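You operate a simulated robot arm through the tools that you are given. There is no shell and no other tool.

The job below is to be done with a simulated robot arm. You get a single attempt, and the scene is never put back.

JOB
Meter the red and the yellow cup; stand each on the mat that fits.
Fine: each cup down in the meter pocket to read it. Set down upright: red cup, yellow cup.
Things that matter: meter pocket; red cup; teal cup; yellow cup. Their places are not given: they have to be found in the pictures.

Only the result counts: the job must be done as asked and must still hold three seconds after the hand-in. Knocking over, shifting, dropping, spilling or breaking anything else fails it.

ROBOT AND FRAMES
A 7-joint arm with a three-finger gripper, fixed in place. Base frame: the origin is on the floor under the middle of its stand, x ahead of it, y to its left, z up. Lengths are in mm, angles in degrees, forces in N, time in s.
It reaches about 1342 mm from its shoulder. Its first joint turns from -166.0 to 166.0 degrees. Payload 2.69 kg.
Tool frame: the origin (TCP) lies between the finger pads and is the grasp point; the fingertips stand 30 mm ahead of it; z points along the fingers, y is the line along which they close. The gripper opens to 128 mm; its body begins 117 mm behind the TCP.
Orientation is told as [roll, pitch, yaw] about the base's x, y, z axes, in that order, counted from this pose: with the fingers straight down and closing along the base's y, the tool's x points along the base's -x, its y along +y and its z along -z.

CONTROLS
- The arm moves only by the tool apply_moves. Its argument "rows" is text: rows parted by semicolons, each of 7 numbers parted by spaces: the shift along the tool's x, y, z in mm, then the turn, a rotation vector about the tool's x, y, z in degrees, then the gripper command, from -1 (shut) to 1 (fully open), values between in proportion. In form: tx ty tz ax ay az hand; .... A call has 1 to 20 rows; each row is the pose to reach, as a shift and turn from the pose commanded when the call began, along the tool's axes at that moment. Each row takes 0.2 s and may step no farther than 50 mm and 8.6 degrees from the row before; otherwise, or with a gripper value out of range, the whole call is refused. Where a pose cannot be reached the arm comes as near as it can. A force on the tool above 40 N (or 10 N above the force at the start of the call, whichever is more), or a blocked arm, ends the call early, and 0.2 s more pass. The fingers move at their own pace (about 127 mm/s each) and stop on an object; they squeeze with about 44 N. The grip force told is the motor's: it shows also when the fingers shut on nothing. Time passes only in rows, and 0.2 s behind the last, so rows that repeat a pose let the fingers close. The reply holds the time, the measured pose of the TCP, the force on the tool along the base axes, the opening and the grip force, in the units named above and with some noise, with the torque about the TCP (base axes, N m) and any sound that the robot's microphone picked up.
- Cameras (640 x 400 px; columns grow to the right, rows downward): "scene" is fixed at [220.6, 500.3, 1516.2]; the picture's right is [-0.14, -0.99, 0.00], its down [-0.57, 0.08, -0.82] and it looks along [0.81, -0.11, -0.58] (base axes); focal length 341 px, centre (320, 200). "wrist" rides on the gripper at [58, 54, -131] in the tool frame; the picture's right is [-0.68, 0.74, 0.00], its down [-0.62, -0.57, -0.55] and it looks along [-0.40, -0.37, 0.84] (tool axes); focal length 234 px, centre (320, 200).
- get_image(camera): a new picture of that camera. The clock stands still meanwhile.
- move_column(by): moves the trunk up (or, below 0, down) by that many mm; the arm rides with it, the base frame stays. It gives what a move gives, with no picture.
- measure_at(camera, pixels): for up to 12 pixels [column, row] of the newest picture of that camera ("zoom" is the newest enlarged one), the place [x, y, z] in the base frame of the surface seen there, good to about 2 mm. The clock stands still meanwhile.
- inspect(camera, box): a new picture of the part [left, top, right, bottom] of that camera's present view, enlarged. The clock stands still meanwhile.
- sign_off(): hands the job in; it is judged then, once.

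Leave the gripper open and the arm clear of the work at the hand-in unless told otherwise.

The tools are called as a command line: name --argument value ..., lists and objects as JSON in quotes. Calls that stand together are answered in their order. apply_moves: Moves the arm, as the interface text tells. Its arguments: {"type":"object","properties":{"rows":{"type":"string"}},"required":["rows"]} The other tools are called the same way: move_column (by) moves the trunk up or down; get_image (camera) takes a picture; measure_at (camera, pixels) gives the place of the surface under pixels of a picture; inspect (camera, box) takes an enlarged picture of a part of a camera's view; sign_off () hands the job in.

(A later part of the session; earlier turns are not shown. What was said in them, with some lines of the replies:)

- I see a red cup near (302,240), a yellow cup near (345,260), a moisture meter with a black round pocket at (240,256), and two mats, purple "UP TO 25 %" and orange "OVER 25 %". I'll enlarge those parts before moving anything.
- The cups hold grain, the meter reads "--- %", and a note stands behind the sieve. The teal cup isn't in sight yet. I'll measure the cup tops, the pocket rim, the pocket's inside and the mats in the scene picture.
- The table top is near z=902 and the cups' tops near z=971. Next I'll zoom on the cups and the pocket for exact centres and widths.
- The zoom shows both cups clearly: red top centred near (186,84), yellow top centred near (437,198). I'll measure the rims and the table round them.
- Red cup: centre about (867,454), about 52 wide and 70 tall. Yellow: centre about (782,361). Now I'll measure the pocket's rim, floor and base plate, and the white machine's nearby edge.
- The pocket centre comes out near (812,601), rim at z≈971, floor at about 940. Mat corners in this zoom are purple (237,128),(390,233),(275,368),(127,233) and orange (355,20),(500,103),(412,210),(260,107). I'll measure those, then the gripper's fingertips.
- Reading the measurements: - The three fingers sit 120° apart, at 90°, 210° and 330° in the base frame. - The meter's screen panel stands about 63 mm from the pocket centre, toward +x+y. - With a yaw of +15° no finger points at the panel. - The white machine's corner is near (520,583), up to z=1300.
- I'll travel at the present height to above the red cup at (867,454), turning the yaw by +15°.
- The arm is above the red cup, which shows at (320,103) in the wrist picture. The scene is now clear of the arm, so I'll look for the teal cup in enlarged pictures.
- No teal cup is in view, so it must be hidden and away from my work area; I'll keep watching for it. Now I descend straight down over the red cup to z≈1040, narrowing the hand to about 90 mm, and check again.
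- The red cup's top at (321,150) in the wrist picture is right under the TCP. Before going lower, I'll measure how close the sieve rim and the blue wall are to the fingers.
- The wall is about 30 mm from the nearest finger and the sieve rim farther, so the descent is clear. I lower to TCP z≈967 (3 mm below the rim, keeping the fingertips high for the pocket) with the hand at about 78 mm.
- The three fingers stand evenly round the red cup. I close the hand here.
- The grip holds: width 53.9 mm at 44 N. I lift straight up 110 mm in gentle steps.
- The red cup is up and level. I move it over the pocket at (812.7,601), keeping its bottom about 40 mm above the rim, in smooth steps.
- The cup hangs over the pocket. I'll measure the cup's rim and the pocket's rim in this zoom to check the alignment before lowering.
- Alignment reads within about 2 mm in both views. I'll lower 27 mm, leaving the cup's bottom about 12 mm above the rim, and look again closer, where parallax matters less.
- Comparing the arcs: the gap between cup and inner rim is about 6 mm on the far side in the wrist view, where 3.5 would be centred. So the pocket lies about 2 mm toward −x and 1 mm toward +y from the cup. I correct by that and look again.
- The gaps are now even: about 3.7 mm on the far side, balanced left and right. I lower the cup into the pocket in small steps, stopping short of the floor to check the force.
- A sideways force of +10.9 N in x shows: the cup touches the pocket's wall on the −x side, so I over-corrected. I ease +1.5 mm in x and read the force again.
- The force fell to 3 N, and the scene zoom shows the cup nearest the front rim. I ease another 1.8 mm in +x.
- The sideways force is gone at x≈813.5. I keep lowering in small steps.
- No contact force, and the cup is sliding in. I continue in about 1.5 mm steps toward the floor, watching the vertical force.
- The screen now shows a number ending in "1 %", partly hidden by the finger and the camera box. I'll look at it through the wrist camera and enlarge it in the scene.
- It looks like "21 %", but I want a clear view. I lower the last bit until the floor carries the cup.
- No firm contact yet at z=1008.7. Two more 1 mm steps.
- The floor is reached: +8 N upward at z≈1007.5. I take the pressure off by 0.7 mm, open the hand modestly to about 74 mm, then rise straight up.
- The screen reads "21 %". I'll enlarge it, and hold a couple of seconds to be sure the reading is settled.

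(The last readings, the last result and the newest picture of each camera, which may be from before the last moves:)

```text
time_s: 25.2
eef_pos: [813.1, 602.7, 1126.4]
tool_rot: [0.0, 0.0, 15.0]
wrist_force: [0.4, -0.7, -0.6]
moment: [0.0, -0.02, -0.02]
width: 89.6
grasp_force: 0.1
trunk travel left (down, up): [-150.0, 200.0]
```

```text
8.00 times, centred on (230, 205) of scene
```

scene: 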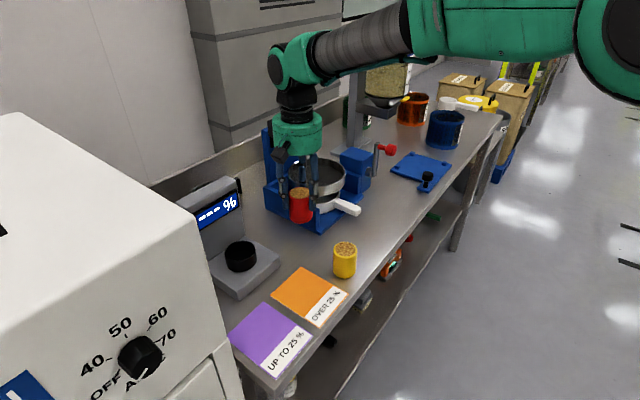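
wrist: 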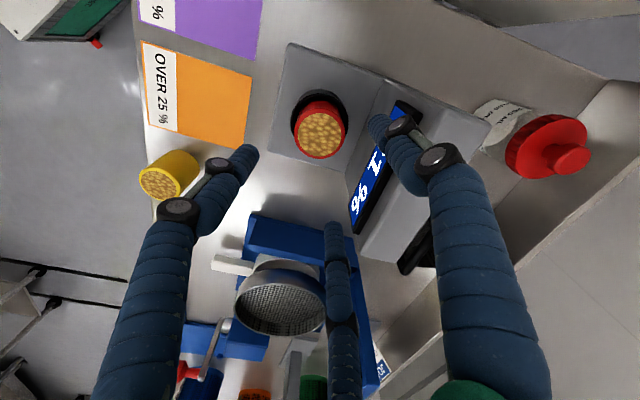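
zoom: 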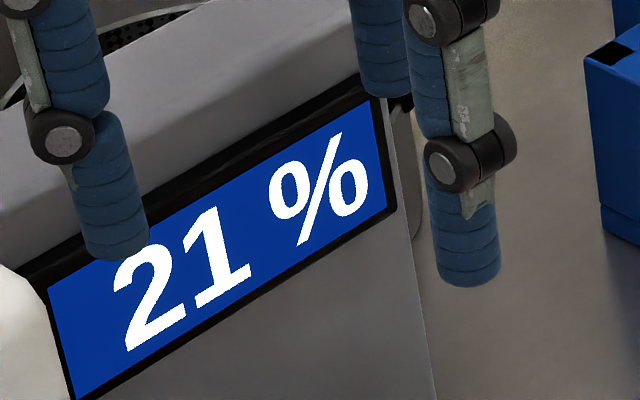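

The reading is a steady 21 %, so red belongs on the purple "UP TO 25 %" mat. I go straight back down round the red cup and close.

apply_moves --rows "0 0 15 0 0 0 0.3; 0 0 35 0 0 0 0.16; 0 0 57 0 0 0 0.16; 0 0 79 0 0 0 0.16; 0 0 98 0 0 0 0.16; 0 0 111 0 0 0 0.16; 0 0 118 0 0 0 0.16; 0 0 119 0 0 0 0.16; 0 0 119 0 0 0 -0.1; 0 0 119 0 0 0 -0.4; 0 0 119 0 0 0 -0.5; 0 0 119 0 0 0 -0.5; 0 0 119 0 0 0 -0.5"

inspect --camera "scene" --box '[170, 180, 290, 280]'

```text
time_s: 28.0
eef_pos: [814.3, 602.0, 1006.7]
tool_rot: [0.0, 0.0, 15.0]
wrist_force: [-0.3, 0.5, 0.5]
moment: [0.01, -0.02, -0.03]
width: 53.8
grasp_force: 44.1
trunk travel left (down, up): [-150.0, 200.0]
```

```text
4.00 times, centred on (230, 230) of scene
```

zoom: 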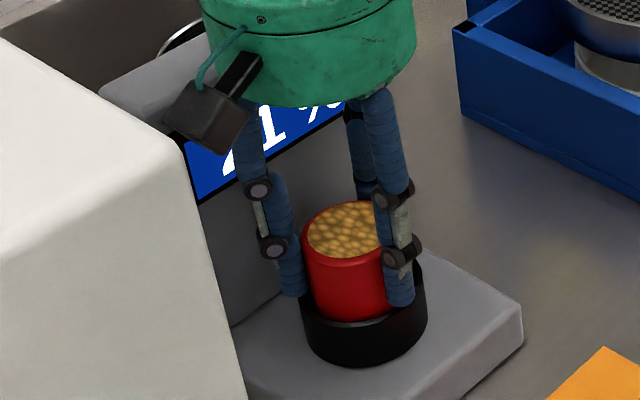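

The red cup is held again, 53.8 mm at 44 N. I lift it straight out of the pocket by 85 mm.

apply_moves --rows "0 0 -3 0 0 0 -0.5; 0 0 -9 0 0 0 -0.5; 0 0 -18 0 0 0 -0.5; 0 0 -30 0 0 0 -0.5; 0 0 -43 0 0 0 -0.5; 0 0 -57 0 0 0 -0.5; 0 0 -70 0 0 0 -0.5; 0 0 -80 0 0 0 -0.5; 0 0 -85 0 0 0 -0.5; 0 0 -85 0 0 0 -0.5"

get_image --camera "scene"

get_image --camera "wrist"

```text
time_s: 30.2
eef_pos: [813.4, 601.4, 1092.9]
tool_rot: [0.0, 0.1, 15.0]
wrist_force: [-0.4, -0.3, -0.2]
moment: [0.0, -0.01, -0.01]
width: 54.0
grasp_force: 44.3
trunk travel left (down, up): [-150.0, 200.0]
```

```text
taken
```

scene: 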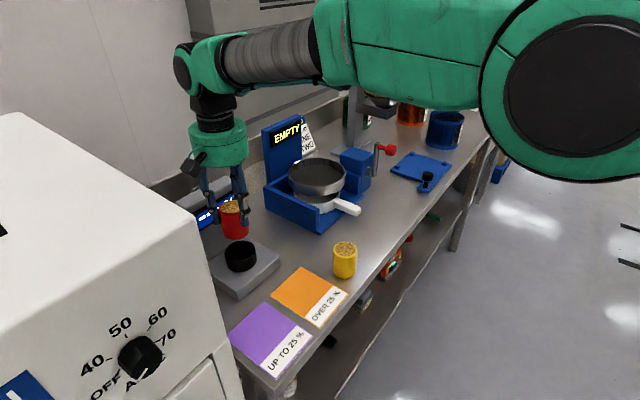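

```text
taken
```

wrist: 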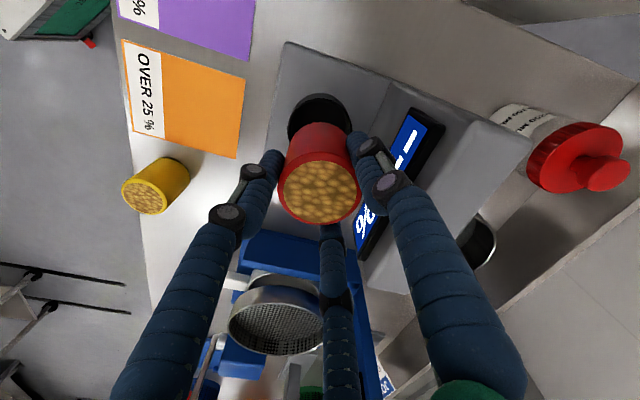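

The cup is out and level. Before heading to the purple mat near the white machine, I'll measure how far the wrist knuckle at (183,70) and the forearm stick out, for clearance.

measure_at --camera "scene" --pixels '[[176, 70], [185, 55], [190, 85], [205, 60], [210, 105], [215, 140], [190, 165], [250, 60], [300, 50], [350, 50], [420, 80], [235, 208]]'

measure_at --camera "wrist" --pixels '[[320, 192], [287, 190], [356, 190], [322, 220], [320, 164], [245, 25], [185, 20], [150, 5], [25, 20], [90, 42], [320, 100], [350, 125]]'

```text
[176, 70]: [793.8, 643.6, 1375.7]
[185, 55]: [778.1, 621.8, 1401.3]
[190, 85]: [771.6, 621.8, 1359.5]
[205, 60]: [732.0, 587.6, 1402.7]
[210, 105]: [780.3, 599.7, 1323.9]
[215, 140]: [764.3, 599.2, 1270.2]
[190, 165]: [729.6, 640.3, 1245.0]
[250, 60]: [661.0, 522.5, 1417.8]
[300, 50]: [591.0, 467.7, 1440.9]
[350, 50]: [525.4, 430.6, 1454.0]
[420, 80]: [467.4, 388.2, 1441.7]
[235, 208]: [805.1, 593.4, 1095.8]
```

```text
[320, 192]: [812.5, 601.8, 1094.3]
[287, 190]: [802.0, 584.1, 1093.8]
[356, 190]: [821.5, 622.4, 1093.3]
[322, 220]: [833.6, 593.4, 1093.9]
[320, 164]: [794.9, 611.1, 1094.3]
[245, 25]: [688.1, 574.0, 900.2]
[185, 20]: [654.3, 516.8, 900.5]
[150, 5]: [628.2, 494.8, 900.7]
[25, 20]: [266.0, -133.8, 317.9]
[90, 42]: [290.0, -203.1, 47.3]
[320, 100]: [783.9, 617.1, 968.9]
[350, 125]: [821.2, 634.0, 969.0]
```

The forearm runs about 97 mm clear of the machine's corner line and the wrist camera reaches about 95 mm out, so I'll turn the hand −90° in yaw on the way, to keep the camera off the machine. First half of the move to the purple mat now, to check the sense of turning.

apply_moves --rows "5 -0.1 0 0 0 2.7 -0.5; 16.8 -0.3 0 0 0 9 -0.5; 30.3 -0.6 0 0 0 16.2 -0.5; 43.7 -0.9 0 0 0 23.4 -0.5; 57.2 -1.2 0 0 0 30.6 -0.5; 70.6 -1.4 0 0 0 37.8 -0.5; 84.1 -1.7 0 0 0 45 -0.5; 84.1 -1.7 0 0 0 45 -0.5"

get_image --camera "scene"

get_image --camera "wrist"

```text
time_s: 32.0
eef_pos: [733.8, 576.2, 1093.8]
tool_rot: [-0.1, 0.1, -30.0]
wrist_force: [-0.1, -0.4, -0.2]
moment: [0.03, 0.02, 0.01]
width: 53.7
grasp_force: 44.0
trunk travel left (down, up): [-150.0, 200.0]
```

```text
taken
```

scene: 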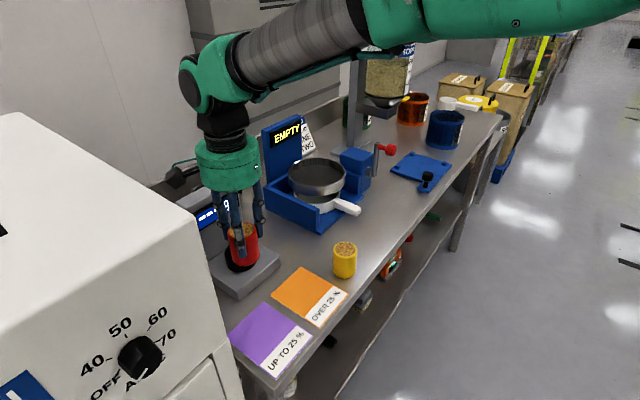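

```text
taken
```

wrist: 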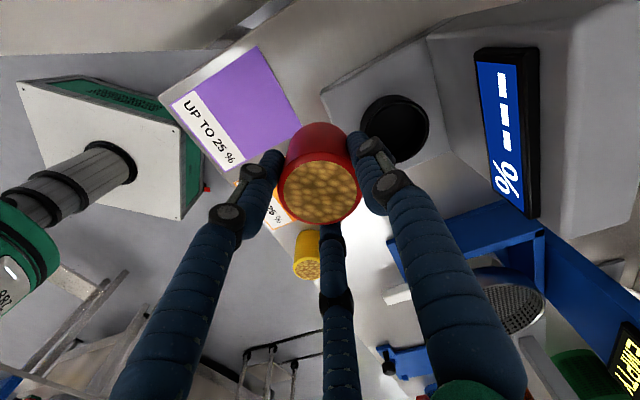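

The turn goes the right way: yaw is −30 and the cup level. Now the second half to above the purple mat, at about (652,555).

apply_moves --rows "4 -4 0 0 0 4 -0.5; 12 -12 0 0 0 11 -0.5; 22 -22 0 0 0 18.5 -0.5; 33 -33.3 0 0 0 26 -0.5; 44 -44.4 0 0 0 33.5 -0.5; 53 -53.4 0 0 0 40 -0.5; 58 -58.5 0 0 0 44 -0.5; 59.1 -59.6 0 0 0 45 -0.5; 59.1 -59.6 0 0 0 45 -0.5"

get_image --camera "scene"

get_image --camera "wrist"

```text
time_s: 34.0
eef_pos: [650.9, 556.2, 1093.9]
tool_rot: [0.0, -0.1, -75.0]
wrist_force: [0.3, 0.4, -0.9]
moment: [0.01, 0.0, 0.01]
width: 53.7
grasp_force: 43.7
trunk travel left (down, up): [-150.0, 200.0]
```

```text
taken
```

scene: 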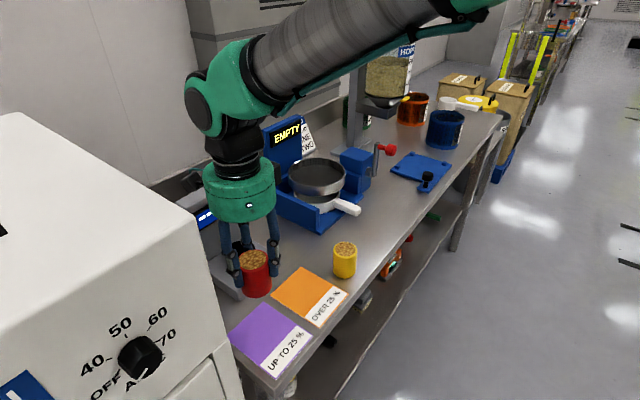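

```text
taken
```

wrist: 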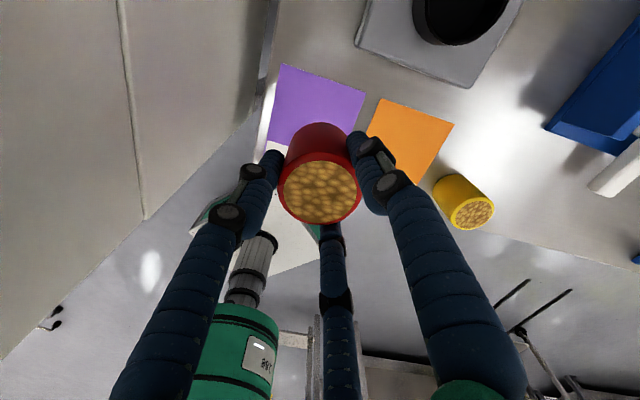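

I'm above the purple mat, and the machine wall on the left of the wrist picture has clear room. I'll verify the mat's place from here before lowering.

measure_at --camera "wrist" --pixels '[[284, 67], [364, 88], [270, 136], [310, 95], [355, 128], [262, 165], [320, 192], [255, 90], [240, 60], [220, 110], [150, 200], [345, 115]]'

measure_at --camera "scene" --pixels '[[255, 258], [262, 300], [235, 335], [240, 370], [280, 375], [312, 335], [300, 322], [188, 110], [215, 200], [205, 90], [250, 60], [300, 40]]'

```text
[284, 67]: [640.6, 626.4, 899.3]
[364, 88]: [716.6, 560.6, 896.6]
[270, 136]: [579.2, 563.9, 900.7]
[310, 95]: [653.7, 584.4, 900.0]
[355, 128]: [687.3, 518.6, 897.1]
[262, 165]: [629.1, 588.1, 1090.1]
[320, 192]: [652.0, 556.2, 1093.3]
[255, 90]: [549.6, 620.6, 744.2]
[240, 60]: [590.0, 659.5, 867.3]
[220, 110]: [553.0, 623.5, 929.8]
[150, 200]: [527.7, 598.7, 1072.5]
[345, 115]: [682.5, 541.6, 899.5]
```

```text
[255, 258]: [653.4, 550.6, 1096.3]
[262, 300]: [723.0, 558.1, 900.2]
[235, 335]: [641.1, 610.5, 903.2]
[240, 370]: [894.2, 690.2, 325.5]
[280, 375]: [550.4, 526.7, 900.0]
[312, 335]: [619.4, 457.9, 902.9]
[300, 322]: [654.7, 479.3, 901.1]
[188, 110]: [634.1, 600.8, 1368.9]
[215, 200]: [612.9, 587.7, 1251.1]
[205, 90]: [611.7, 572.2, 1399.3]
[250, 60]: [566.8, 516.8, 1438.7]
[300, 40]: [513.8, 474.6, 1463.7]
```

The mat agrees with earlier figures (surface z≈902), and the machine's face is 117 mm from the TCP. I lower 100 mm in gentle steps and check.

apply_moves --rows "0 0 4 0 0 0 -0.5; 0 0 12 0 0 0 -0.5; 0 0 24 0 0 0 -0.5; 0 0 38 0 0 0 -0.5; 0 0 53 0 0 0 -0.5; 0 0 68 0 0 0 -0.5; 0 0 82 0 0 0 -0.5; 0 0 93 0 0 0 -0.5; 0 0 100 0 0 0 -0.5; 0 0 100 0 0 0 -0.5"

get_image --camera "scene"

get_image --camera "wrist"

```text
time_s: 36.2
eef_pos: [652.4, 554.7, 992.7]
tool_rot: [0.0, 0.0, -75.0]
wrist_force: [-0.7, -0.5, -0.3]
moment: [0.0, 0.01, -0.01]
width: 54.0
grasp_force: 44.0
trunk travel left (down, up): [-150.0, 200.0]
```

```text
taken
```

scene: 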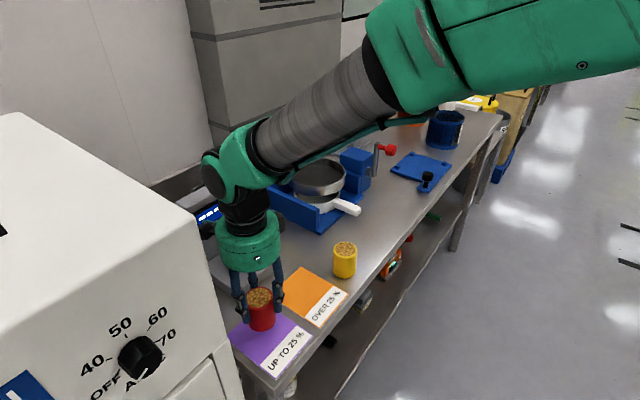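

```text
taken
```

wrist: 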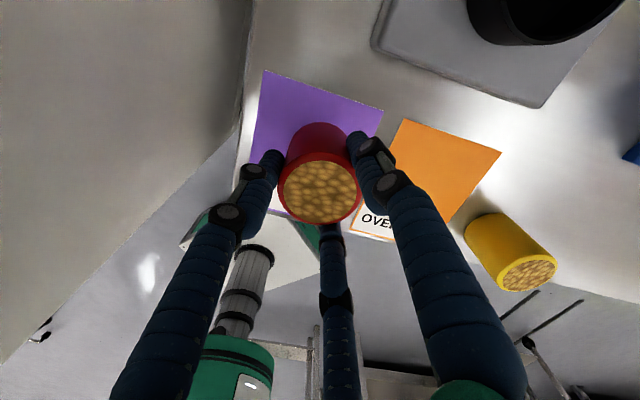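

The cup hangs just over the purple mat, well inside it. I lower the last 23 mm slowly.

apply_moves --rows "0 0 4 0 0 0 -0.5; 0 0 9 0 0 0 -0.5; 0 0 14 0 0 0 -0.5; 0 0 18 0 0 0 -0.5; 0 0 20 0 0 0 -0.5; 0 0 20 0 0 0 -0.5"

apply_moves --rows "0 0 1 0 0 0 -0.5; 0 0 1 0 0 0 -0.5"

apply_moves --rows "0 0 1 0 0 0 -0.5; 0 0 1 0 0 0 -0.5"

```text
time_s: 37.6
eef_pos: [651.5, 555.5, 971.9]
tool_rot: [0.0, 0.0, -75.0]
wrist_force: [-0.7, -0.2, -0.5]
moment: [-0.02, -0.01, 0.03]
width: 53.8
grasp_force: 44.2
trunk travel left (down, up): [-150.0, 200.0]
```

```text
time_s: 38.2
eef_pos: [651.8, 555.9, 972.7]
tool_rot: [0.0, 0.1, -75.0]
wrist_force: [-0.5, -0.4, -2.0]
moment: [0.02, 0.01, 0.02]
width: 53.9
grasp_force: 43.9
trunk travel left (down, up): [-150.0, 200.0]
```

```text
time_s: 38.8
eef_pos: [651.3, 556.0, 969.9]
tool_rot: [0.0, 0.0, -75.0]
wrist_force: [0.2, -0.1, -1.2]
moment: [0.01, 0.02, -0.01]
width: 54.1
grasp_force: 44.2
trunk travel left (down, up): [-150.0, 200.0]
```

No contact yet at z≈970. I go on in 1 mm steps.

apply_moves --rows "0 0 1 0 0 0 -0.5; 0 0 1 0 0 0 -0.5"

apply_moves --rows "0 0 1 0 0 0 -0.5; 0 0 1 0 0 0 -0.5"

```text
time_s: 39.4
eef_pos: [652.3, 555.9, 969.1]
tool_rot: [0.0, 0.0, -75.0]
wrist_force: [0.2, -0.2, -1.2]
moment: [0.01, -0.01, 0.0]
width: 53.8
grasp_force: 44.0
trunk travel left (down, up): [-150.0, 200.0]
```

```text
time_s: 40.0
eef_pos: [651.6, 554.8, 969.4]
tool_rot: [0.0, 0.0, -75.0]
wrist_force: [-0.6, -0.3, 3.5]
moment: [-0.04, 0.09, 0.03]
width: 54.0
grasp_force: 44.1
trunk travel left (down, up): [-150.0, 200.0]
```

Contact: +3.5 N upward at z≈969. I open the hand to about 76 mm and rise straight up 120 mm.

apply_moves --rows "0 0 0 0 0 0 -0.3; 0 0 0 0 0 0 0; 0 0 0 0 0 0 0.2; 0 0 0 0 0 0 0.2; 0 0 -4 0 0 0 0.2; 0 0 -12 0 0 0 0.2; 0 0 -25 0 0 0 0.2; 0 0 -42 0 0 0 0.2; 0 0 -62 0 0 0 0.2; 0 0 -85 0 0 0 0.2; 0 0 -105 0 0 0 0.2; 0 0 -120 0 0 0 0.3; 0 0 -120 0 0 0 0.3"

get_image --camera "scene"

get_image --camera "wrist"

```text
time_s: 42.8
eef_pos: [651.2, 555.7, 1088.7]
tool_rot: [0.1, 0.1, -74.9]
wrist_force: [-0.4, -0.3, -0.2]
moment: [0.0, 0.0, 0.02]
width: 83.2
grasp_force: 0.1
trunk travel left (down, up): [-150.0, 200.0]
```

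```text
taken
```

scene: 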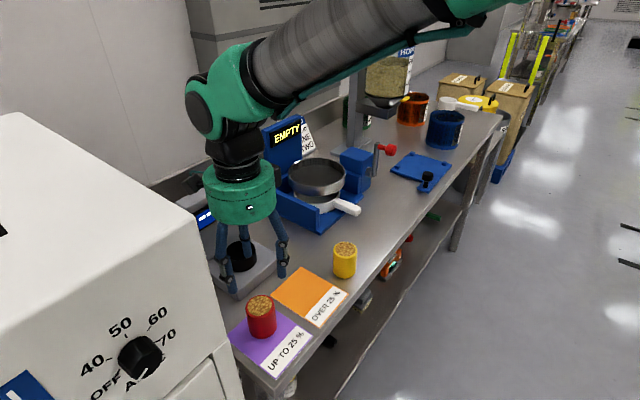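

```text
taken
```

wrist: 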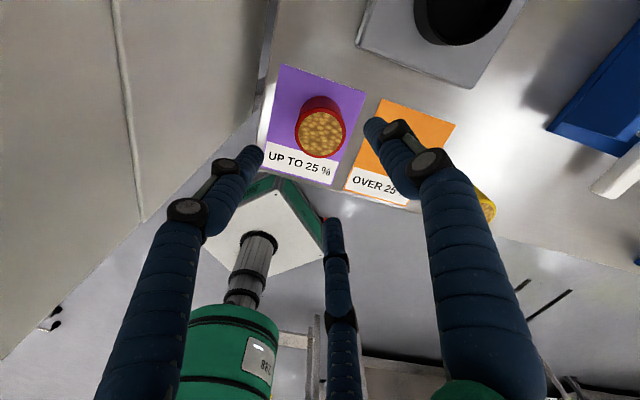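

The red cup stands upright on the purple mat. Next the yellow cup: I move at this height to above (782.5,360.5), turning the yaw back to +15 for the pocket.

apply_moves --rows "-8.9 3.1 0 0 0 -3.6 0.3; -26.7 9.2 0 0 0 -10.8 0.3; -44.5 15.3 0 0 0 -18 0.3; -62.2 21.4 0 0 0 -25.2 0.3; -80 27.5 0 0 0 -32.4 0.3; -97.8 33.6 0 0 0 -39.6 0.3; -115.6 39.7 0 0 0 -46.8 0.3; -133.4 45.8 0 0 0 -54 0.3; -151.2 52 0 0 0 -61.2 0.3; -168.9 58.1 0 0 0 -68.4 0.3; -186.7 64.2 0 0 0 -75.6 0.3; -204.5 70.3 0 0 0 -82.8 0.3; -215.6 74.1 0 0 0 -87.3 0.3; -222.3 76.4 0 0 0 -90 0.3; -222.3 76.4 0 0 0 -90 0.3"

get_image --camera "scene"

get_image --camera "wrist"

```text
time_s: 46.0
eef_pos: [781.4, 360.3, 1087.0]
tool_rot: [-0.1, 0.0, 15.0]
wrist_force: [-0.5, 0.1, -0.9]
moment: [0.01, 0.03, 0.02]
width: 82.9
grasp_force: 0.0
trunk travel left (down, up): [-150.0, 200.0]
```

```text
taken
```

scene: 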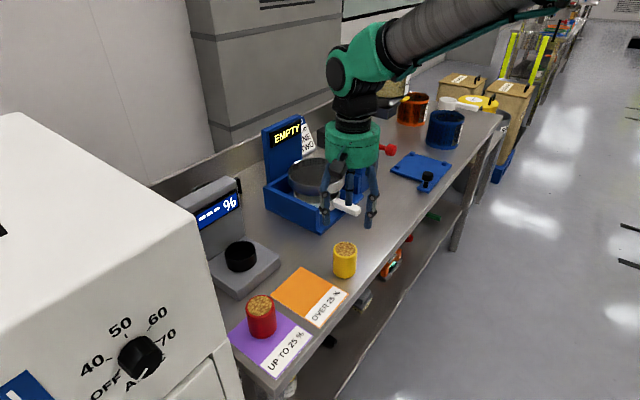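

```text
taken
```

wrist: 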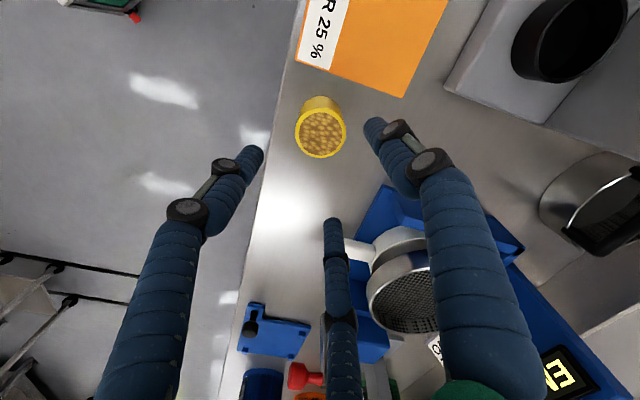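

The yellow cup's top at (321,133) is where it should be, right under the TCP, and nothing else is near the fingers. I descend 121 mm to z≈967.

apply_moves --rows "0 0 10 0 0 0 0.25; 0 0 28 0 0 0 0.22; 0 0 48 0 0 0 0.22; 0 0 68 0 0 0 0.22; 0 0 88 0 0 0 0.22; 0 0 104 0 0 0 0.22; 0 0 115 0 0 0 0.22; 0 0 121 0 0 0 0.22; 0 0 121 0 0 0 0.22"

get_image --camera "wrist"

inspect --camera "scene" --box '[290, 200, 400, 300]'

```text
time_s: 48.0
eef_pos: [783.4, 361.3, 967.2]
tool_rot: [0.0, 0.1, 15.0]
wrist_force: [-0.8, 0.2, -0.6]
moment: [0.0, 0.0, 0.0]
width: 77.8
grasp_force: 0.0
trunk travel left (down, up): [-150.0, 200.0]
```

```text
taken
```

wrist: 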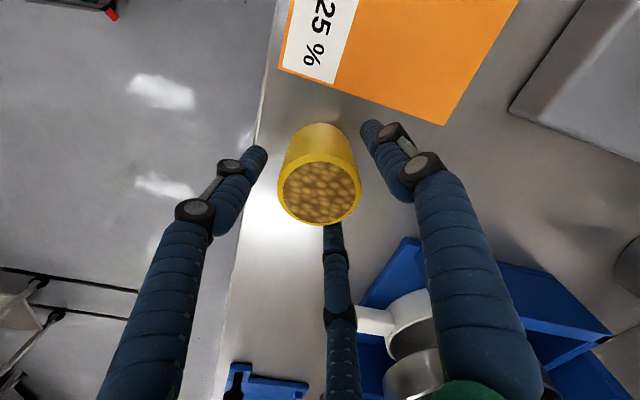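

```text
4.00 times, centred on (345, 250) of scene
```

zoom: 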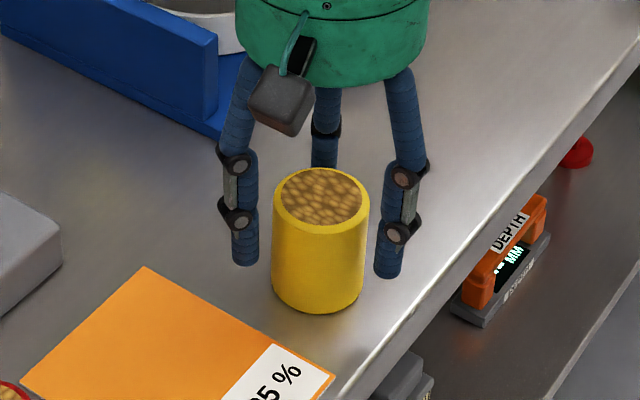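

The fingers surround the yellow cup evenly. I close on it and lift 110 mm.

apply_moves --rows "0 0 0 0 0 0 0; 0 0 0 0 0 0 -0.2; 0 0 0 0 0 0 -0.5; 0 0 0 0 0 0 -0.5; 0 0 0 0 0 0 -0.5"

apply_moves --rows "0 0 -3 0 0 0 -0.5; 0 0 -10 0 0 0 -0.5; 0 0 -22 0 0 0 -0.5; 0 0 -37 0 0 0 -0.5; 0 0 -53 0 0 0 -0.5; 0 0 -69 0 0 0 -0.5; 0 0 -85 0 0 0 -0.5; 0 0 -98 0 0 0 -0.5; 0 0 -106 0 0 0 -0.5; 0 0 -110 0 0 0 -0.5; 0 0 -110 0 0 0 -0.5"

get_image --camera "scene"

get_image --camera "wrist"

```text
time_s: 49.2
eef_pos: [783.5, 360.9, 966.2]
tool_rot: [0.0, 0.0, 15.0]
wrist_force: [1.2, 1.2, 1.8]
moment: [0.0, -0.04, 0.03]
width: 54.2
grasp_force: 44.2
trunk travel left (down, up): [-150.0, 200.0]
```

```text
time_s: 51.6
eef_pos: [783.6, 361.1, 1077.4]
tool_rot: [0.0, 0.0, 15.0]
wrist_force: [0.0, 0.0, -1.3]
moment: [-0.01, -0.01, -0.01]
width: 54.1
grasp_force: 44.7
trunk travel left (down, up): [-150.0, 200.0]
```

```text
taken
```

scene: 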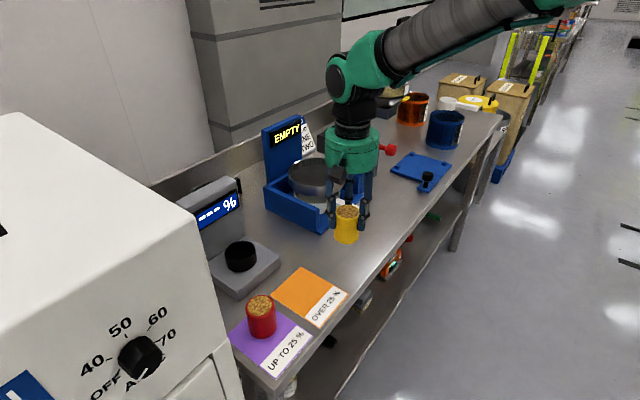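

```text
taken
```

wrist: 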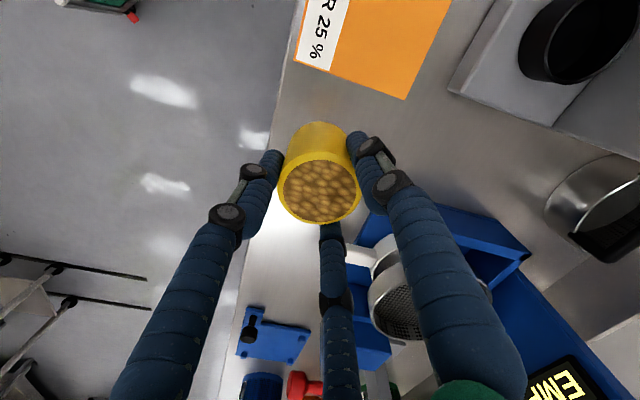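

The yellow cup is held at 54.1 mm and level. The red cup slid in freely at TCP (813.5,601.5), so I carry the yellow one to that same spot.

apply_moves --rows "-1.8 4.5 0 0 0 0 -0.5; -7.3 18 0 0 0 0 -0.5; -14.6 35.9 0 0 0 0 -0.5; -22.8 56.1 0 0 0 0 -0.5; -31 76.3 0 0 0 0 -0.5; -39.3 96.5 0 0 0 0 -0.5; -47.5 116.7 0 0 0 0 -0.5; -55.7 136.9 0 0 0 0 -0.5; -63.9 157.1 0 0 0 0 -0.5; -71.2 175 0 0 0 0 -0.5; -78.5 193 0 0 0 0 -0.5; -84.9 208.7 0 0 0 0 -0.5; -89.5 219.9 0 0 0 0 -0.5; -91.3 224.4 0 0 0 0 -0.5; -91.3 224.4 0 0 0 0 -0.5; -91.3 224.4 0 0 0 0 -0.5"

inspect --camera "scene" --box '[195, 195, 285, 285]'

inspect --camera "wrist" --box '[260, 70, 380, 145]'

```text
time_s: 55.0
eef_pos: [813.6, 600.6, 1077.7]
tool_rot: [0.1, -0.1, 15.0]
wrist_force: [0.4, -0.3, -2.1]
moment: [0.03, -0.02, 0.0]
width: 54.1
grasp_force: 43.6
trunk travel left (down, up): [-150.0, 200.0]
```

```text
4.44 times, centred on (240, 240) of scene
```

zoom: 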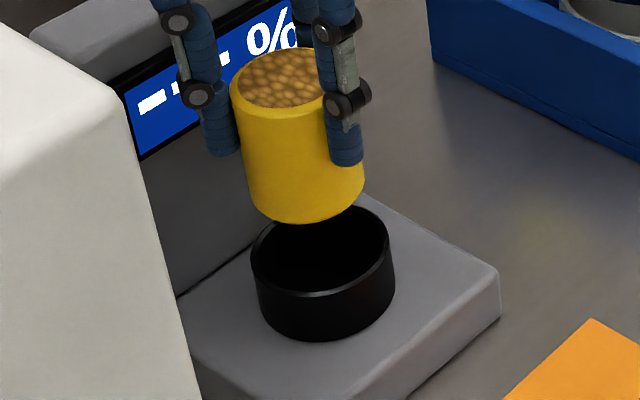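

```text
5.33 times, centred on (320, 108) of wrist
```

zoom: 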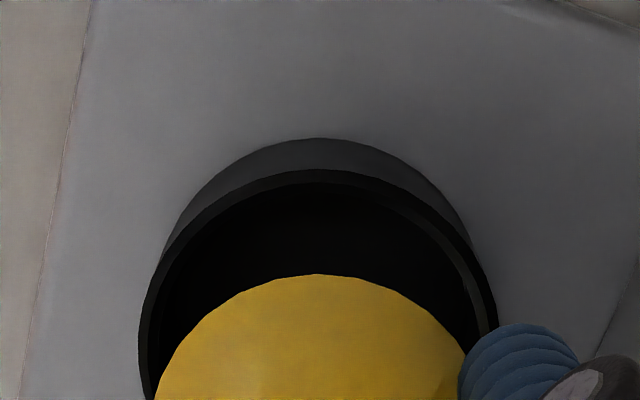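

The position matches. I lower to just above the rim, then into it, checking the force as before.

apply_moves --rows "0 0 4 0 0 0 -0.5; 0 0 11 0 0 0 -0.5; 0 0 18 0 0 0 -0.5; 0 0 24 0 0 0 -0.5; 0 0 28 0 0 0 -0.5; 0 0 28 0 0 0 -0.5; 0 0 32 0 0 0 -0.5; 0 0 36 0 0 0 -0.5; 0 0 40 0 0 0 -0.5; 0 0 44 0 0 0 -0.5; 0 0 48 0 0 0 -0.5; 0 0 48 0 0 0 -0.5"

inspect --camera "wrist" --box '[265, 90, 375, 160]'

inspect --camera "scene" --box '[215, 220, 265, 270]'

```text
time_s: 57.6
eef_pos: [812.7, 600.8, 1029.2]
tool_rot: [-0.1, -0.1, 15.0]
wrist_force: [-0.1, -0.5, -1.4]
moment: [0.01, 0.03, -0.02]
width: 54.2
grasp_force: 43.7
trunk travel left (down, up): [-150.0, 200.0]
```

```text
5.71 times, centred on (320, 125) of wrist
```

zoom: 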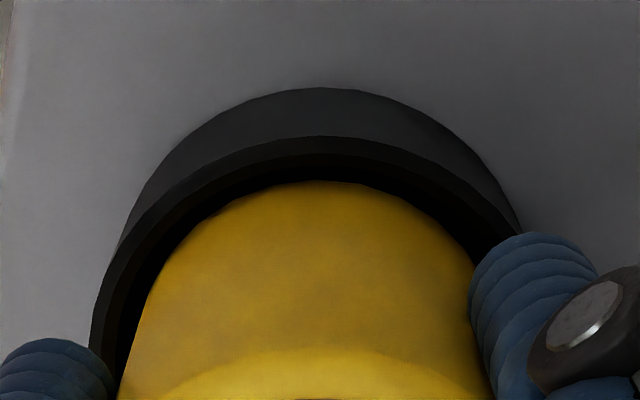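

```text
8.00 times, centred on (240, 245) of scene
```

zoom: 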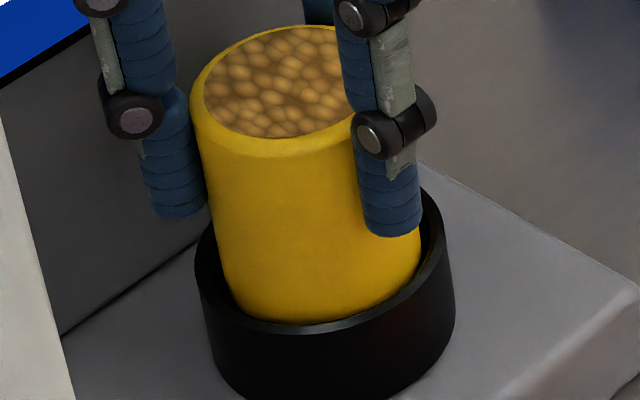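

The cup is inside the rim with no side force. I continue down in small steps, to about 2 mm above the floor.

apply_moves --rows "0 0 3 0 0 0 -0.5; 0 0 6 0 0 0 -0.5; 0 0 9 0 0 0 -0.5; 0 0 12 0 0 0 -0.5; 0 0 14 0 0 0 -0.5; 0 0 16 0 0 0 -0.5; 0 0 18 0 0 0 -0.5; 0 0 19.5 0 0 0 -0.5; 0 0 19.5 0 0 0 -0.5"

apply_moves --rows "0 0 1 0 0 0 -0.5; 0 0 1 0 0 0 -0.5"

apply_moves --rows "0 0 1 0 0 0 -0.5; 0 0 1 0 0 0 -0.5"

```text
time_s: 59.6
eef_pos: [812.8, 599.9, 1009.1]
tool_rot: [0.1, -0.1, 15.1]
wrist_force: [0.7, 0.4, -1.9]
moment: [-0.03, 0.02, -0.02]
width: 53.9
grasp_force: 43.9
trunk travel left (down, up): [-150.0, 200.0]
```

```text
time_s: 60.2
eef_pos: [813.0, 601.0, 1009.3]
tool_rot: [0.0, 0.0, 15.0]
wrist_force: [0.7, -0.7, -2.8]
moment: [0.01, 0.0, 0.0]
width: 53.8
grasp_force: 43.8
trunk travel left (down, up): [-150.0, 200.0]
```

```text
time_s: 60.8
eef_pos: [813.1, 602.0, 1008.2]
tool_rot: [-0.1, -0.1, 15.0]
wrist_force: [0.4, -0.4, -1.1]
moment: [0.01, -0.03, 0.01]
width: 54.1
grasp_force: 44.2
trunk travel left (down, up): [-150.0, 200.0]
```

Not on the floor yet at z≈1008. Next 1 mm steps.

apply_moves --rows "0 0 1 0 0 0 -0.5; 0 0 1 0 0 0 -0.5"

apply_moves --rows "0 0 0.8 0 0 0 -0.5; 0 0 0.8 0 0 0 -0.5"

```text
time_s: 61.4
eef_pos: [812.9, 602.0, 1007.3]
tool_rot: [0.0, -0.1, 14.9]
wrist_force: [-0.4, -1.7, 4.6]
moment: [-0.15, 0.11, -0.02]
width: 54.2
grasp_force: 44.3
trunk travel left (down, up): [-150.0, 200.0]
```

```text
time_s: 62.0
eef_pos: [811.8, 601.8, 1007.9]
tool_rot: [0.0, -0.1, 15.0]
wrist_force: [0.2, -1.3, 11.1]
moment: [-0.1, 0.11, 0.0]
width: 54.0
grasp_force: 43.9
trunk travel left (down, up): [-150.0, 200.0]
```

The yellow cup is on the pocket floor, with +11 N upward. I ease off 1 mm, open the hand and rise 120 mm to read the screen.

apply_moves --rows "0 0 -1 0 0 0 -0.5; 0 0 -1 0 0 0 -0.05; 0 0 -1 0 0 0 0.16; 0 0 -1 0 0 0 0.16; 0 0 -4 0 0 0 0.16; 0 0 -12 0 0 0 0.16; 0 0 -25 0 0 0 0.16; 0 0 -42 0 0 0 0.16; 0 0 -62 0 0 0 0.2; 0 0 -85 0 0 0 0.3; 0 0 -105 0 0 0 0.4; 0 0 -120 0 0 0 0.4; 0 0 -120 0 0 0 0.4; 0 0 -120 0 0 0 0.4; 0 0 -120 0 0 0 0.4; 0 0 -120 0 0 0 0.4; 0 0 -120 0 0 0 0.4; 0 0 -120 0 0 0 0.4"

inspect --camera "scene" --box '[160, 160, 290, 290]'

inspect --camera "scene" --box '[190, 180, 270, 230]'

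```text
time_s: 65.8
eef_pos: [812.4, 601.0, 1126.7]
tool_rot: [0.1, 0.0, 15.0]
wrist_force: [0.2, 1.3, 0.6]
moment: [-0.05, -0.02, -0.03]
width: 89.5
grasp_force: 0.1
trunk travel left (down, up): [-150.0, 200.0]
```

```text
3.08 times, centred on (225, 225) of scene
```

zoom: 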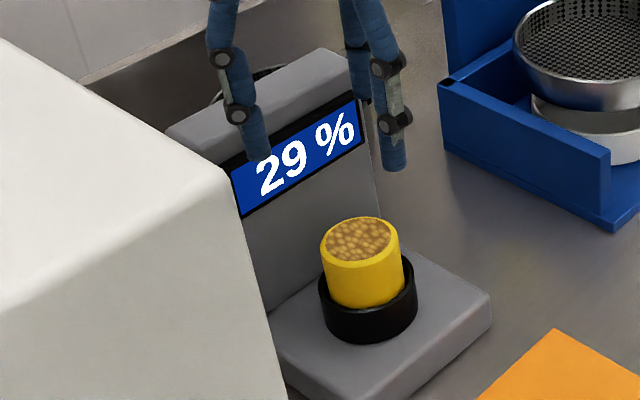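

```text
8.00 times, centred on (230, 205) of scene
```

zoom: 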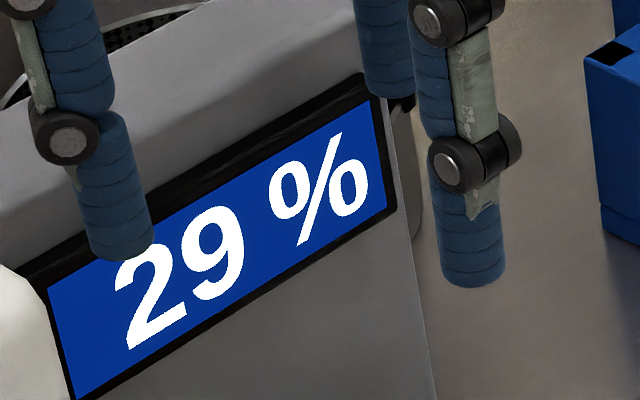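

The screen reads a clear "29 %", so yellow belongs on the orange "OVER 25 %" mat. I go back down and grip the yellow cup.

apply_moves --rows "0 0 15 0 0 0 0.3; 0 0 35 0 0 0 0.16; 0 0 57 0 0 0 0.16; 0 0 79 0 0 0 0.16; 0 0 98 0 0 0 0.16; 0 0 111 0 0 0 0.16; 0 0 118 0 0 0 0.16; 0 0 119 0 0 0 0.16; 0 0 119 0 0 0 -0.1; 0 0 119 0 0 0 -0.4; 0 0 119 0 0 0 -0.5; 0 0 119 0 0 0 -0.5; 0 0 119 0 0 0 -0.5"

inspect --camera "scene" --box '[170, 180, 290, 280]'

```text
time_s: 68.6
eef_pos: [812.0, 600.6, 1006.5]
tool_rot: [0.0, -0.1, 14.9]
wrist_force: [0.6, -1.4, -0.5]
moment: [0.0, 0.04, -0.01]
width: 54.2
grasp_force: 43.9
trunk travel left (down, up): [-150.0, 200.0]
```

```text
4.00 times, centred on (230, 230) of scene
```

zoom: 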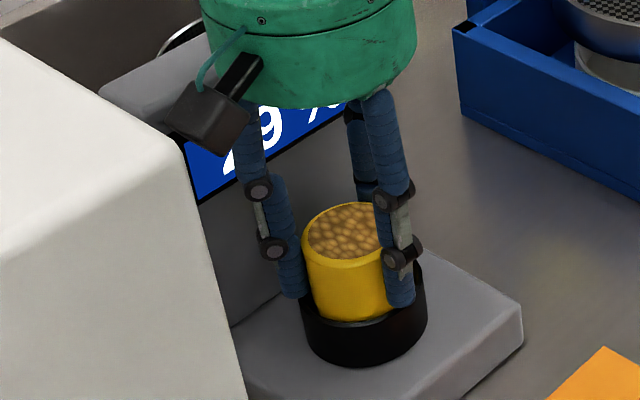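

The yellow cup is held again. I lift it straight out by 85 mm.

apply_moves --rows "0 0 -3 0 0 0 -0.5; 0 0 -9 0 0 0 -0.5; 0 0 -18 0 0 0 -0.5; 0 0 -30 0 0 0 -0.5; 0 0 -43 0 0 0 -0.5; 0 0 -57 0 0 0 -0.5; 0 0 -70 0 0 0 -0.5; 0 0 -80 0 0 0 -0.5; 0 0 -85 0 0 0 -0.5; 0 0 -85 0 0 0 -0.5"

get_image --camera "scene"

inspect --camera "scene" --box '[220, 260, 360, 390]'

measure_at --camera "scene" --pixels '[[261, 303], [261, 330], [235, 205], [247, 305], [275, 305], [261, 297], [261, 311], [305, 290], [290, 295], [320, 285], [300, 275], [310, 310]]'

```text
time_s: 70.8
eef_pos: [812.9, 601.8, 1093.1]
tool_rot: [0.0, 0.0, 15.0]
wrist_force: [0.6, -0.6, -1.6]
moment: [-0.02, 0.0, -0.01]
width: 53.8
grasp_force: 44.0
trunk travel left (down, up): [-150.0, 200.0]
```

```text
taken
```

scene: 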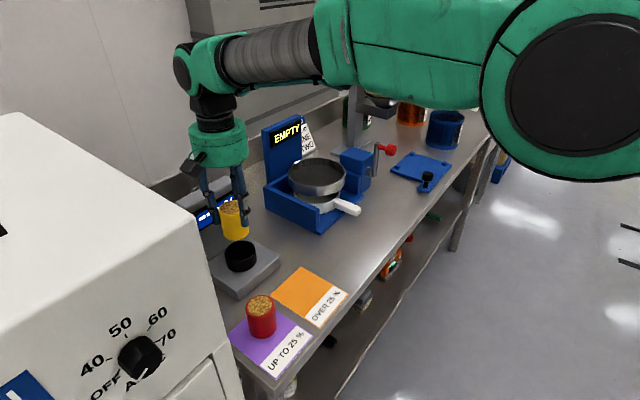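

```text
3.08 times, centred on (290, 325) of scene
```

zoom: 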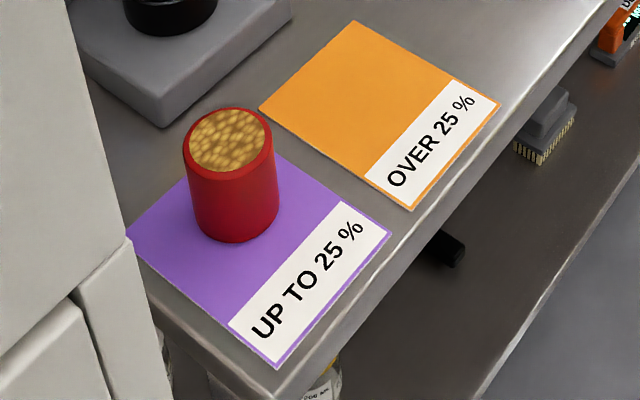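

```text
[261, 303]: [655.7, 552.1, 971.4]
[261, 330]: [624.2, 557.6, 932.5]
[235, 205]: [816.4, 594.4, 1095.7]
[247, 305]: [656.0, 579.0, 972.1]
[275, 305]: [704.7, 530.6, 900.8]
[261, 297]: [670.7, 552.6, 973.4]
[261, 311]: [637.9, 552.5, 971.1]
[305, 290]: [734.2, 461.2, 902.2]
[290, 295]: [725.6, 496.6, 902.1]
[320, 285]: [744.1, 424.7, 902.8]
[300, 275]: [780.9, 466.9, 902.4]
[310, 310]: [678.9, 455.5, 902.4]
```

The red cup stands at about (652,555), well inside the purple mat. The orange mat's coloured part centres on (734,467), so I carry the yellow cup there at this height.

apply_moves --rows "2.2 -2.2 0 0 0 0 -0.5; 9 -8.8 0 0 0 0 -0.5; 20 -19.7 0 0 0 0 -0.5; 33.3 -32.9 0 0 0 0 -0.5; 46.6 -46 0 0 0 0 -0.5; 60 -59.1 0 0 0 0 -0.5; 73.3 -72.3 0 0 0 0 -0.5; 86.6 -85.4 0 0 0 0 -0.5; 98 -96.5 0 0 0 0 -0.5; 106.5 -105 0 0 0 0 -0.5; 111 -109.5 0 0 0 0 -0.5; 111 -109.5 0 0 0 0 -0.5"

get_image --camera "wrist"

get_image --camera "scene"

```text
time_s: 73.4
eef_pos: [733.8, 466.4, 1092.0]
tool_rot: [0.0, 0.0, 15.0]
wrist_force: [-0.3, 0.5, -0.7]
moment: [-0.01, -0.01, -0.02]
width: 54.4
grasp_force: 44.2
trunk travel left (down, up): [-150.0, 200.0]
```

```text
taken
```

wrist: 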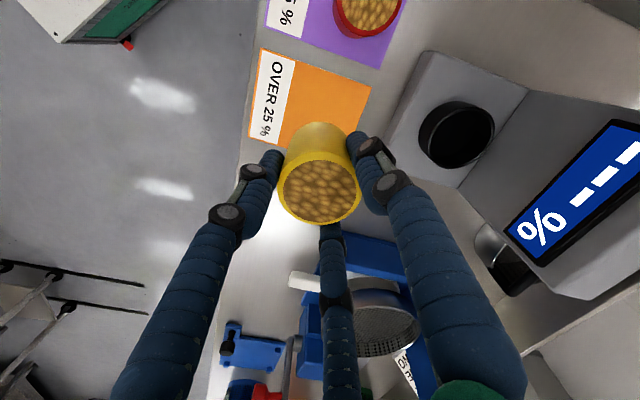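

```text
taken
```

scene: 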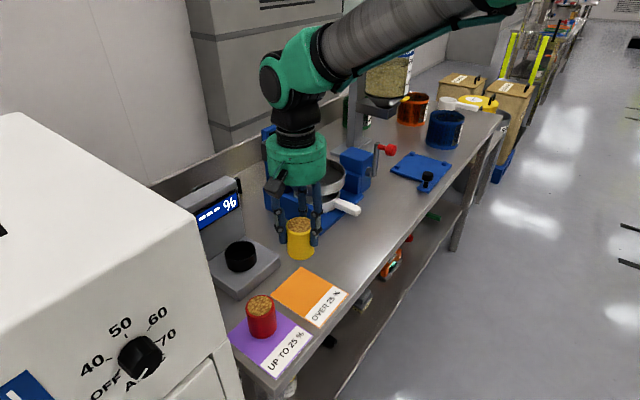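

The spot below the TCP, near (320,117) in the wrist picture, lies in the middle of the orange part. I lower 100 mm, then finish in small steps.

apply_moves --rows "0 0 4 0 0 0 -0.5; 0 0 12 0 0 0 -0.5; 0 0 24 0 0 0 -0.5; 0 0 38 0 0 0 -0.5; 0 0 53 0 0 0 -0.5; 0 0 68 0 0 0 -0.5; 0 0 82 0 0 0 -0.5; 0 0 93 0 0 0 -0.5; 0 0 100 0 0 0 -0.5; 0 0 100 0 0 0 -0.5"

get_image --camera "wrist"

inspect --camera "scene" --box '[220, 220, 380, 380]'

```text
time_s: 75.6
eef_pos: [732.5, 466.8, 992.2]
tool_rot: [0.0, 0.0, 15.1]
wrist_force: [0.6, -0.4, -2.5]
moment: [-0.04, -0.04, -0.04]
width: 53.9
grasp_force: 43.4
trunk travel left (down, up): [-150.0, 200.0]
```

```text
taken
```

wrist: 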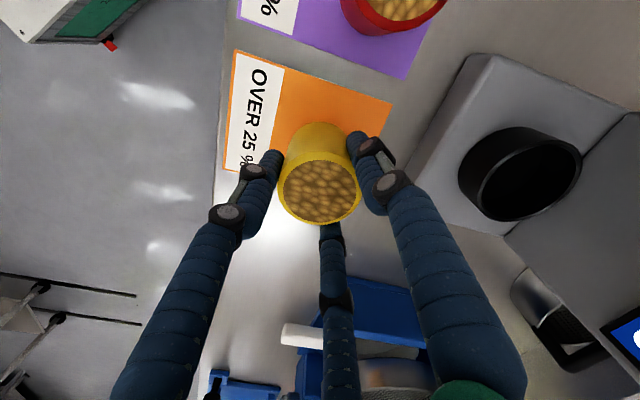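

```text
2.50 times, centred on (300, 300) of scene
```

zoom: 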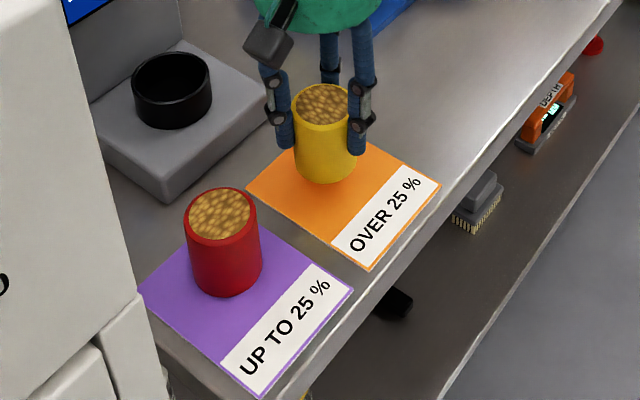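

The yellow cup hangs over the orange part. I lower the last 23 mm slowly.

apply_moves --rows "0 0 4 0 0 0 -0.5; 0 0 9 0 0 0 -0.5; 0 0 14 0 0 0 -0.5; 0 0 18 0 0 0 -0.5; 0 0 20 0 0 0 -0.5; 0 0 21 0 0 0 -0.5; 0 0 21 0 0 0 -0.5"

apply_moves --rows "0 0 1 0 0 0 -0.5; 0 0 1 0 0 0 -0.5"

apply_moves --rows "0 0 1 0 0 0 -0.5; 0 0 1 0 0 0 -0.5"

```text
time_s: 77.2
eef_pos: [733.8, 466.5, 970.4]
tool_rot: [0.1, 0.0, 15.0]
wrist_force: [0.0, 0.3, -1.8]
moment: [0.01, 0.04, 0.02]
width: 53.9
grasp_force: 44.3
trunk travel left (down, up): [-150.0, 200.0]
```

```text
time_s: 77.8
eef_pos: [734.7, 465.9, 969.8]
tool_rot: [0.0, 0.1, 15.0]
wrist_force: [0.5, -0.8, -1.8]
moment: [0.01, 0.0, 0.02]
width: 54.3
grasp_force: 43.9
trunk travel left (down, up): [-150.0, 200.0]
```

```text
time_s: 78.4
eef_pos: [734.7, 466.6, 969.1]
tool_rot: [0.0, 0.0, 15.0]
wrist_force: [-0.9, -0.8, -1.4]
moment: [-0.02, 0.03, -0.01]
width: 54.0
grasp_force: 44.3
trunk travel left (down, up): [-150.0, 200.0]
```

No contact yet at z≈969. One more 1 mm step.

apply_moves --rows "0 0 1 0 0 0 -0.5; 0 0 1 0 0 0 -0.5"

```text
time_s: 79.0
eef_pos: [733.5, 467.5, 969.0]
tool_rot: [0.0, -0.2, 15.0]
wrist_force: [-1.5, 0.0, 7.2]
moment: [-0.05, 0.15, 0.02]
width: 53.9
grasp_force: 44.1
trunk travel left (down, up): [-150.0, 200.0]
```

The cup stands on the mat, with +7 N upward. I ease off 0.6 mm, open the hand, and rise straight up.

apply_moves --rows "0 0 -0.6 0 0 0 -0.3; 0 0 -0.6 0 0 0 0; 0 0 -0.6 0 0 0 0.2; 0 0 -0.6 0 0 0 0.2; 0 0 -4 0 0 0 0.2; 0 0 -12 0 0 0 0.2; 0 0 -25 0 0 0 0.2; 0 0 -42 0 0 0 0.2; 0 0 -62 0 0 0 0.2; 0 0 -85 0 0 0 0.2; 0 0 -110 0 0 0 0.3; 0 0 -140 0 0 0 0.5; 0 0 -170 0 0 0 0.8; 0 0 -200 0 0 0 1; 0 0 -230 0 0 0 1; 0 0 -250 0 0 0 1; 0 0 -250 0 0 0 1"

get_image --camera "wrist"

get_image --camera "scene"

```text
time_s: 82.6
eef_pos: [735.1, 465.5, 1218.6]
tool_rot: [0.0, 0.0, 15.0]
wrist_force: [0.7, 0.4, -0.1]
moment: [0.0, -0.02, -0.01]
width: 127.9
grasp_force: 0.0
trunk travel left (down, up): [-150.0, 200.0]
```

```text
taken
```

wrist: 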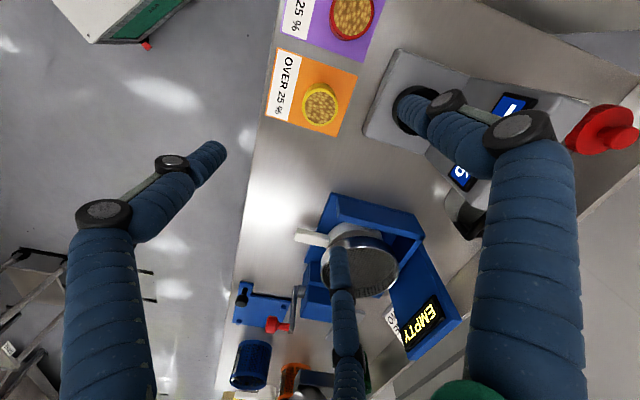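

```text
taken
```

scene: 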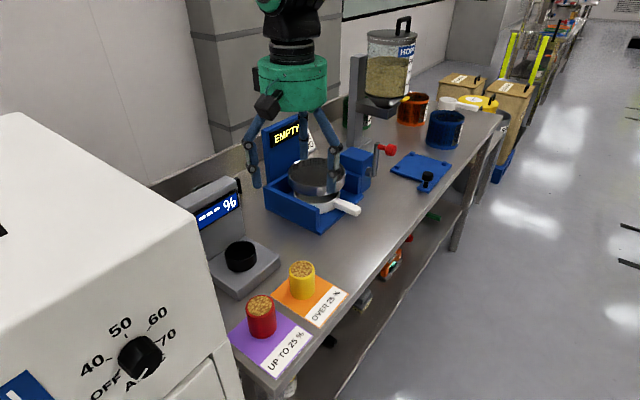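

Both cups stand on their mats, hand open and high. I back the arm off to its starting area and then check the final scene enlarged.

apply_moves --rows "20 -11 0 0 0 0 1; 55 -31 0 0 0 0 1; 90 -51 0 0 0 0 1; 125 -71 0 0 0 0 1; 152 -86 0 0 0 0 1; 162 -91 0 0 0 0 1; 162 -91 0 0 0 0 1"

inspect --camera "scene" --box '[200, 225, 370, 385]'

measure_at --camera "zoom" --pixels '[[258, 191], [365, 100], [258, 260], [365, 175], [285, 240], [150, 80], [180, 185], [320, 120], [400, 180], [300, 290], [200, 270], [420, 140]]'

get_image --camera "scene"

```text
time_s: 84.2
eef_pos: [600.9, 334.2, 1217.2]
tool_rot: [0.1, 0.0, 15.0]
wrist_force: [-0.6, -0.2, -0.8]
moment: [0.0, -0.03, 0.0]
width: 128.1
grasp_force: 0.1
trunk travel left (down, up): [-150.0, 200.0]
```

```text
2.50 times, centred on (285, 305) of scene
```

zoom: 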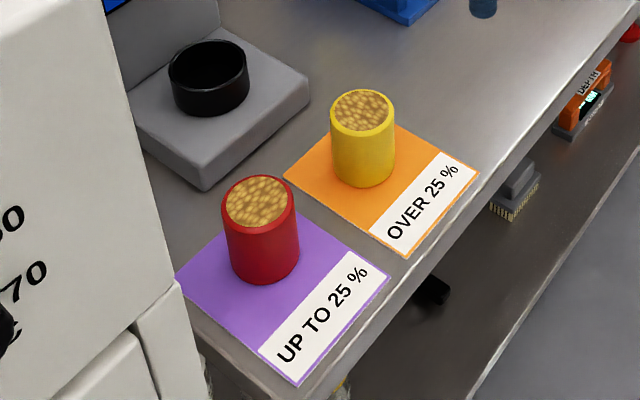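

```text
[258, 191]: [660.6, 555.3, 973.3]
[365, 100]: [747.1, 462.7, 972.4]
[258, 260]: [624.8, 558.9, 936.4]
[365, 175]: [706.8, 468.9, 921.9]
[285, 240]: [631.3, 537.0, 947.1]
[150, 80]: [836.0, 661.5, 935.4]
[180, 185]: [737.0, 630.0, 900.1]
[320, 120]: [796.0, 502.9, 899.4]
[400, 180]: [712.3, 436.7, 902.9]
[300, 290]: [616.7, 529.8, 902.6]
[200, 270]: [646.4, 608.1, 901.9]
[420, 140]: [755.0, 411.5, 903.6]
```

```text
taken
```

scene: 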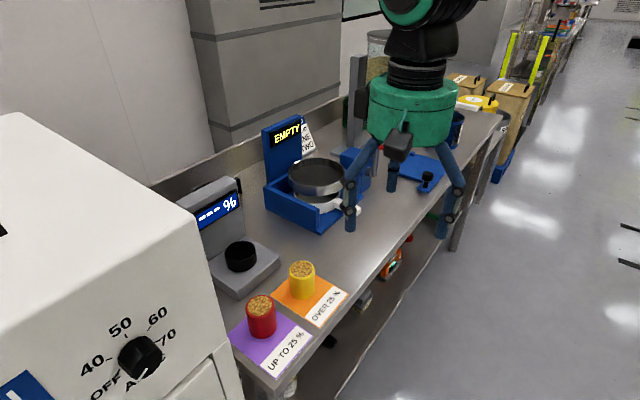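

Final check:
- **Red:** it metered 21 % and stands upright within the purple "UP TO 25 %" mat.
- **Yellow:** it metered 29 % and stands upright within the orange "OVER 25 %" mat.
- **Meter and surroundings:** the meter is empty, with the pocket where it was, and everything in view is undisturbed. I never saw the teal cup in any picture.
- **Arm:** the hand is open and clear of the work.

I hand the job in.

sign_off

```text
The job is handed in.
```

I metered both cups, stood each on the mat that fits, and handed the job in.

| Cup | Meter reading | Mat |
|---|---|---|
| Red | 21 % | purple, "UP TO 25 %" |
| Yellow | 29 % | orange, "OVER 25 %" |

Each cup was lowered to the floor of the meter pocket and released before I read the screen. In the last pictures both cups stand upright, fully inside their mats, and no grain is spilled.

On the first try the red cup pressed against the pocket wall with about 11 N of side force. I moved it over by about 3 mm and it then went in freely. The meter and everything else in view look unmoved. The teal cup never appeared in any picture, so I couldn't check it; the job did not call for moving it.

The gripper is open and the arm is back near its starting position, clear of the work.
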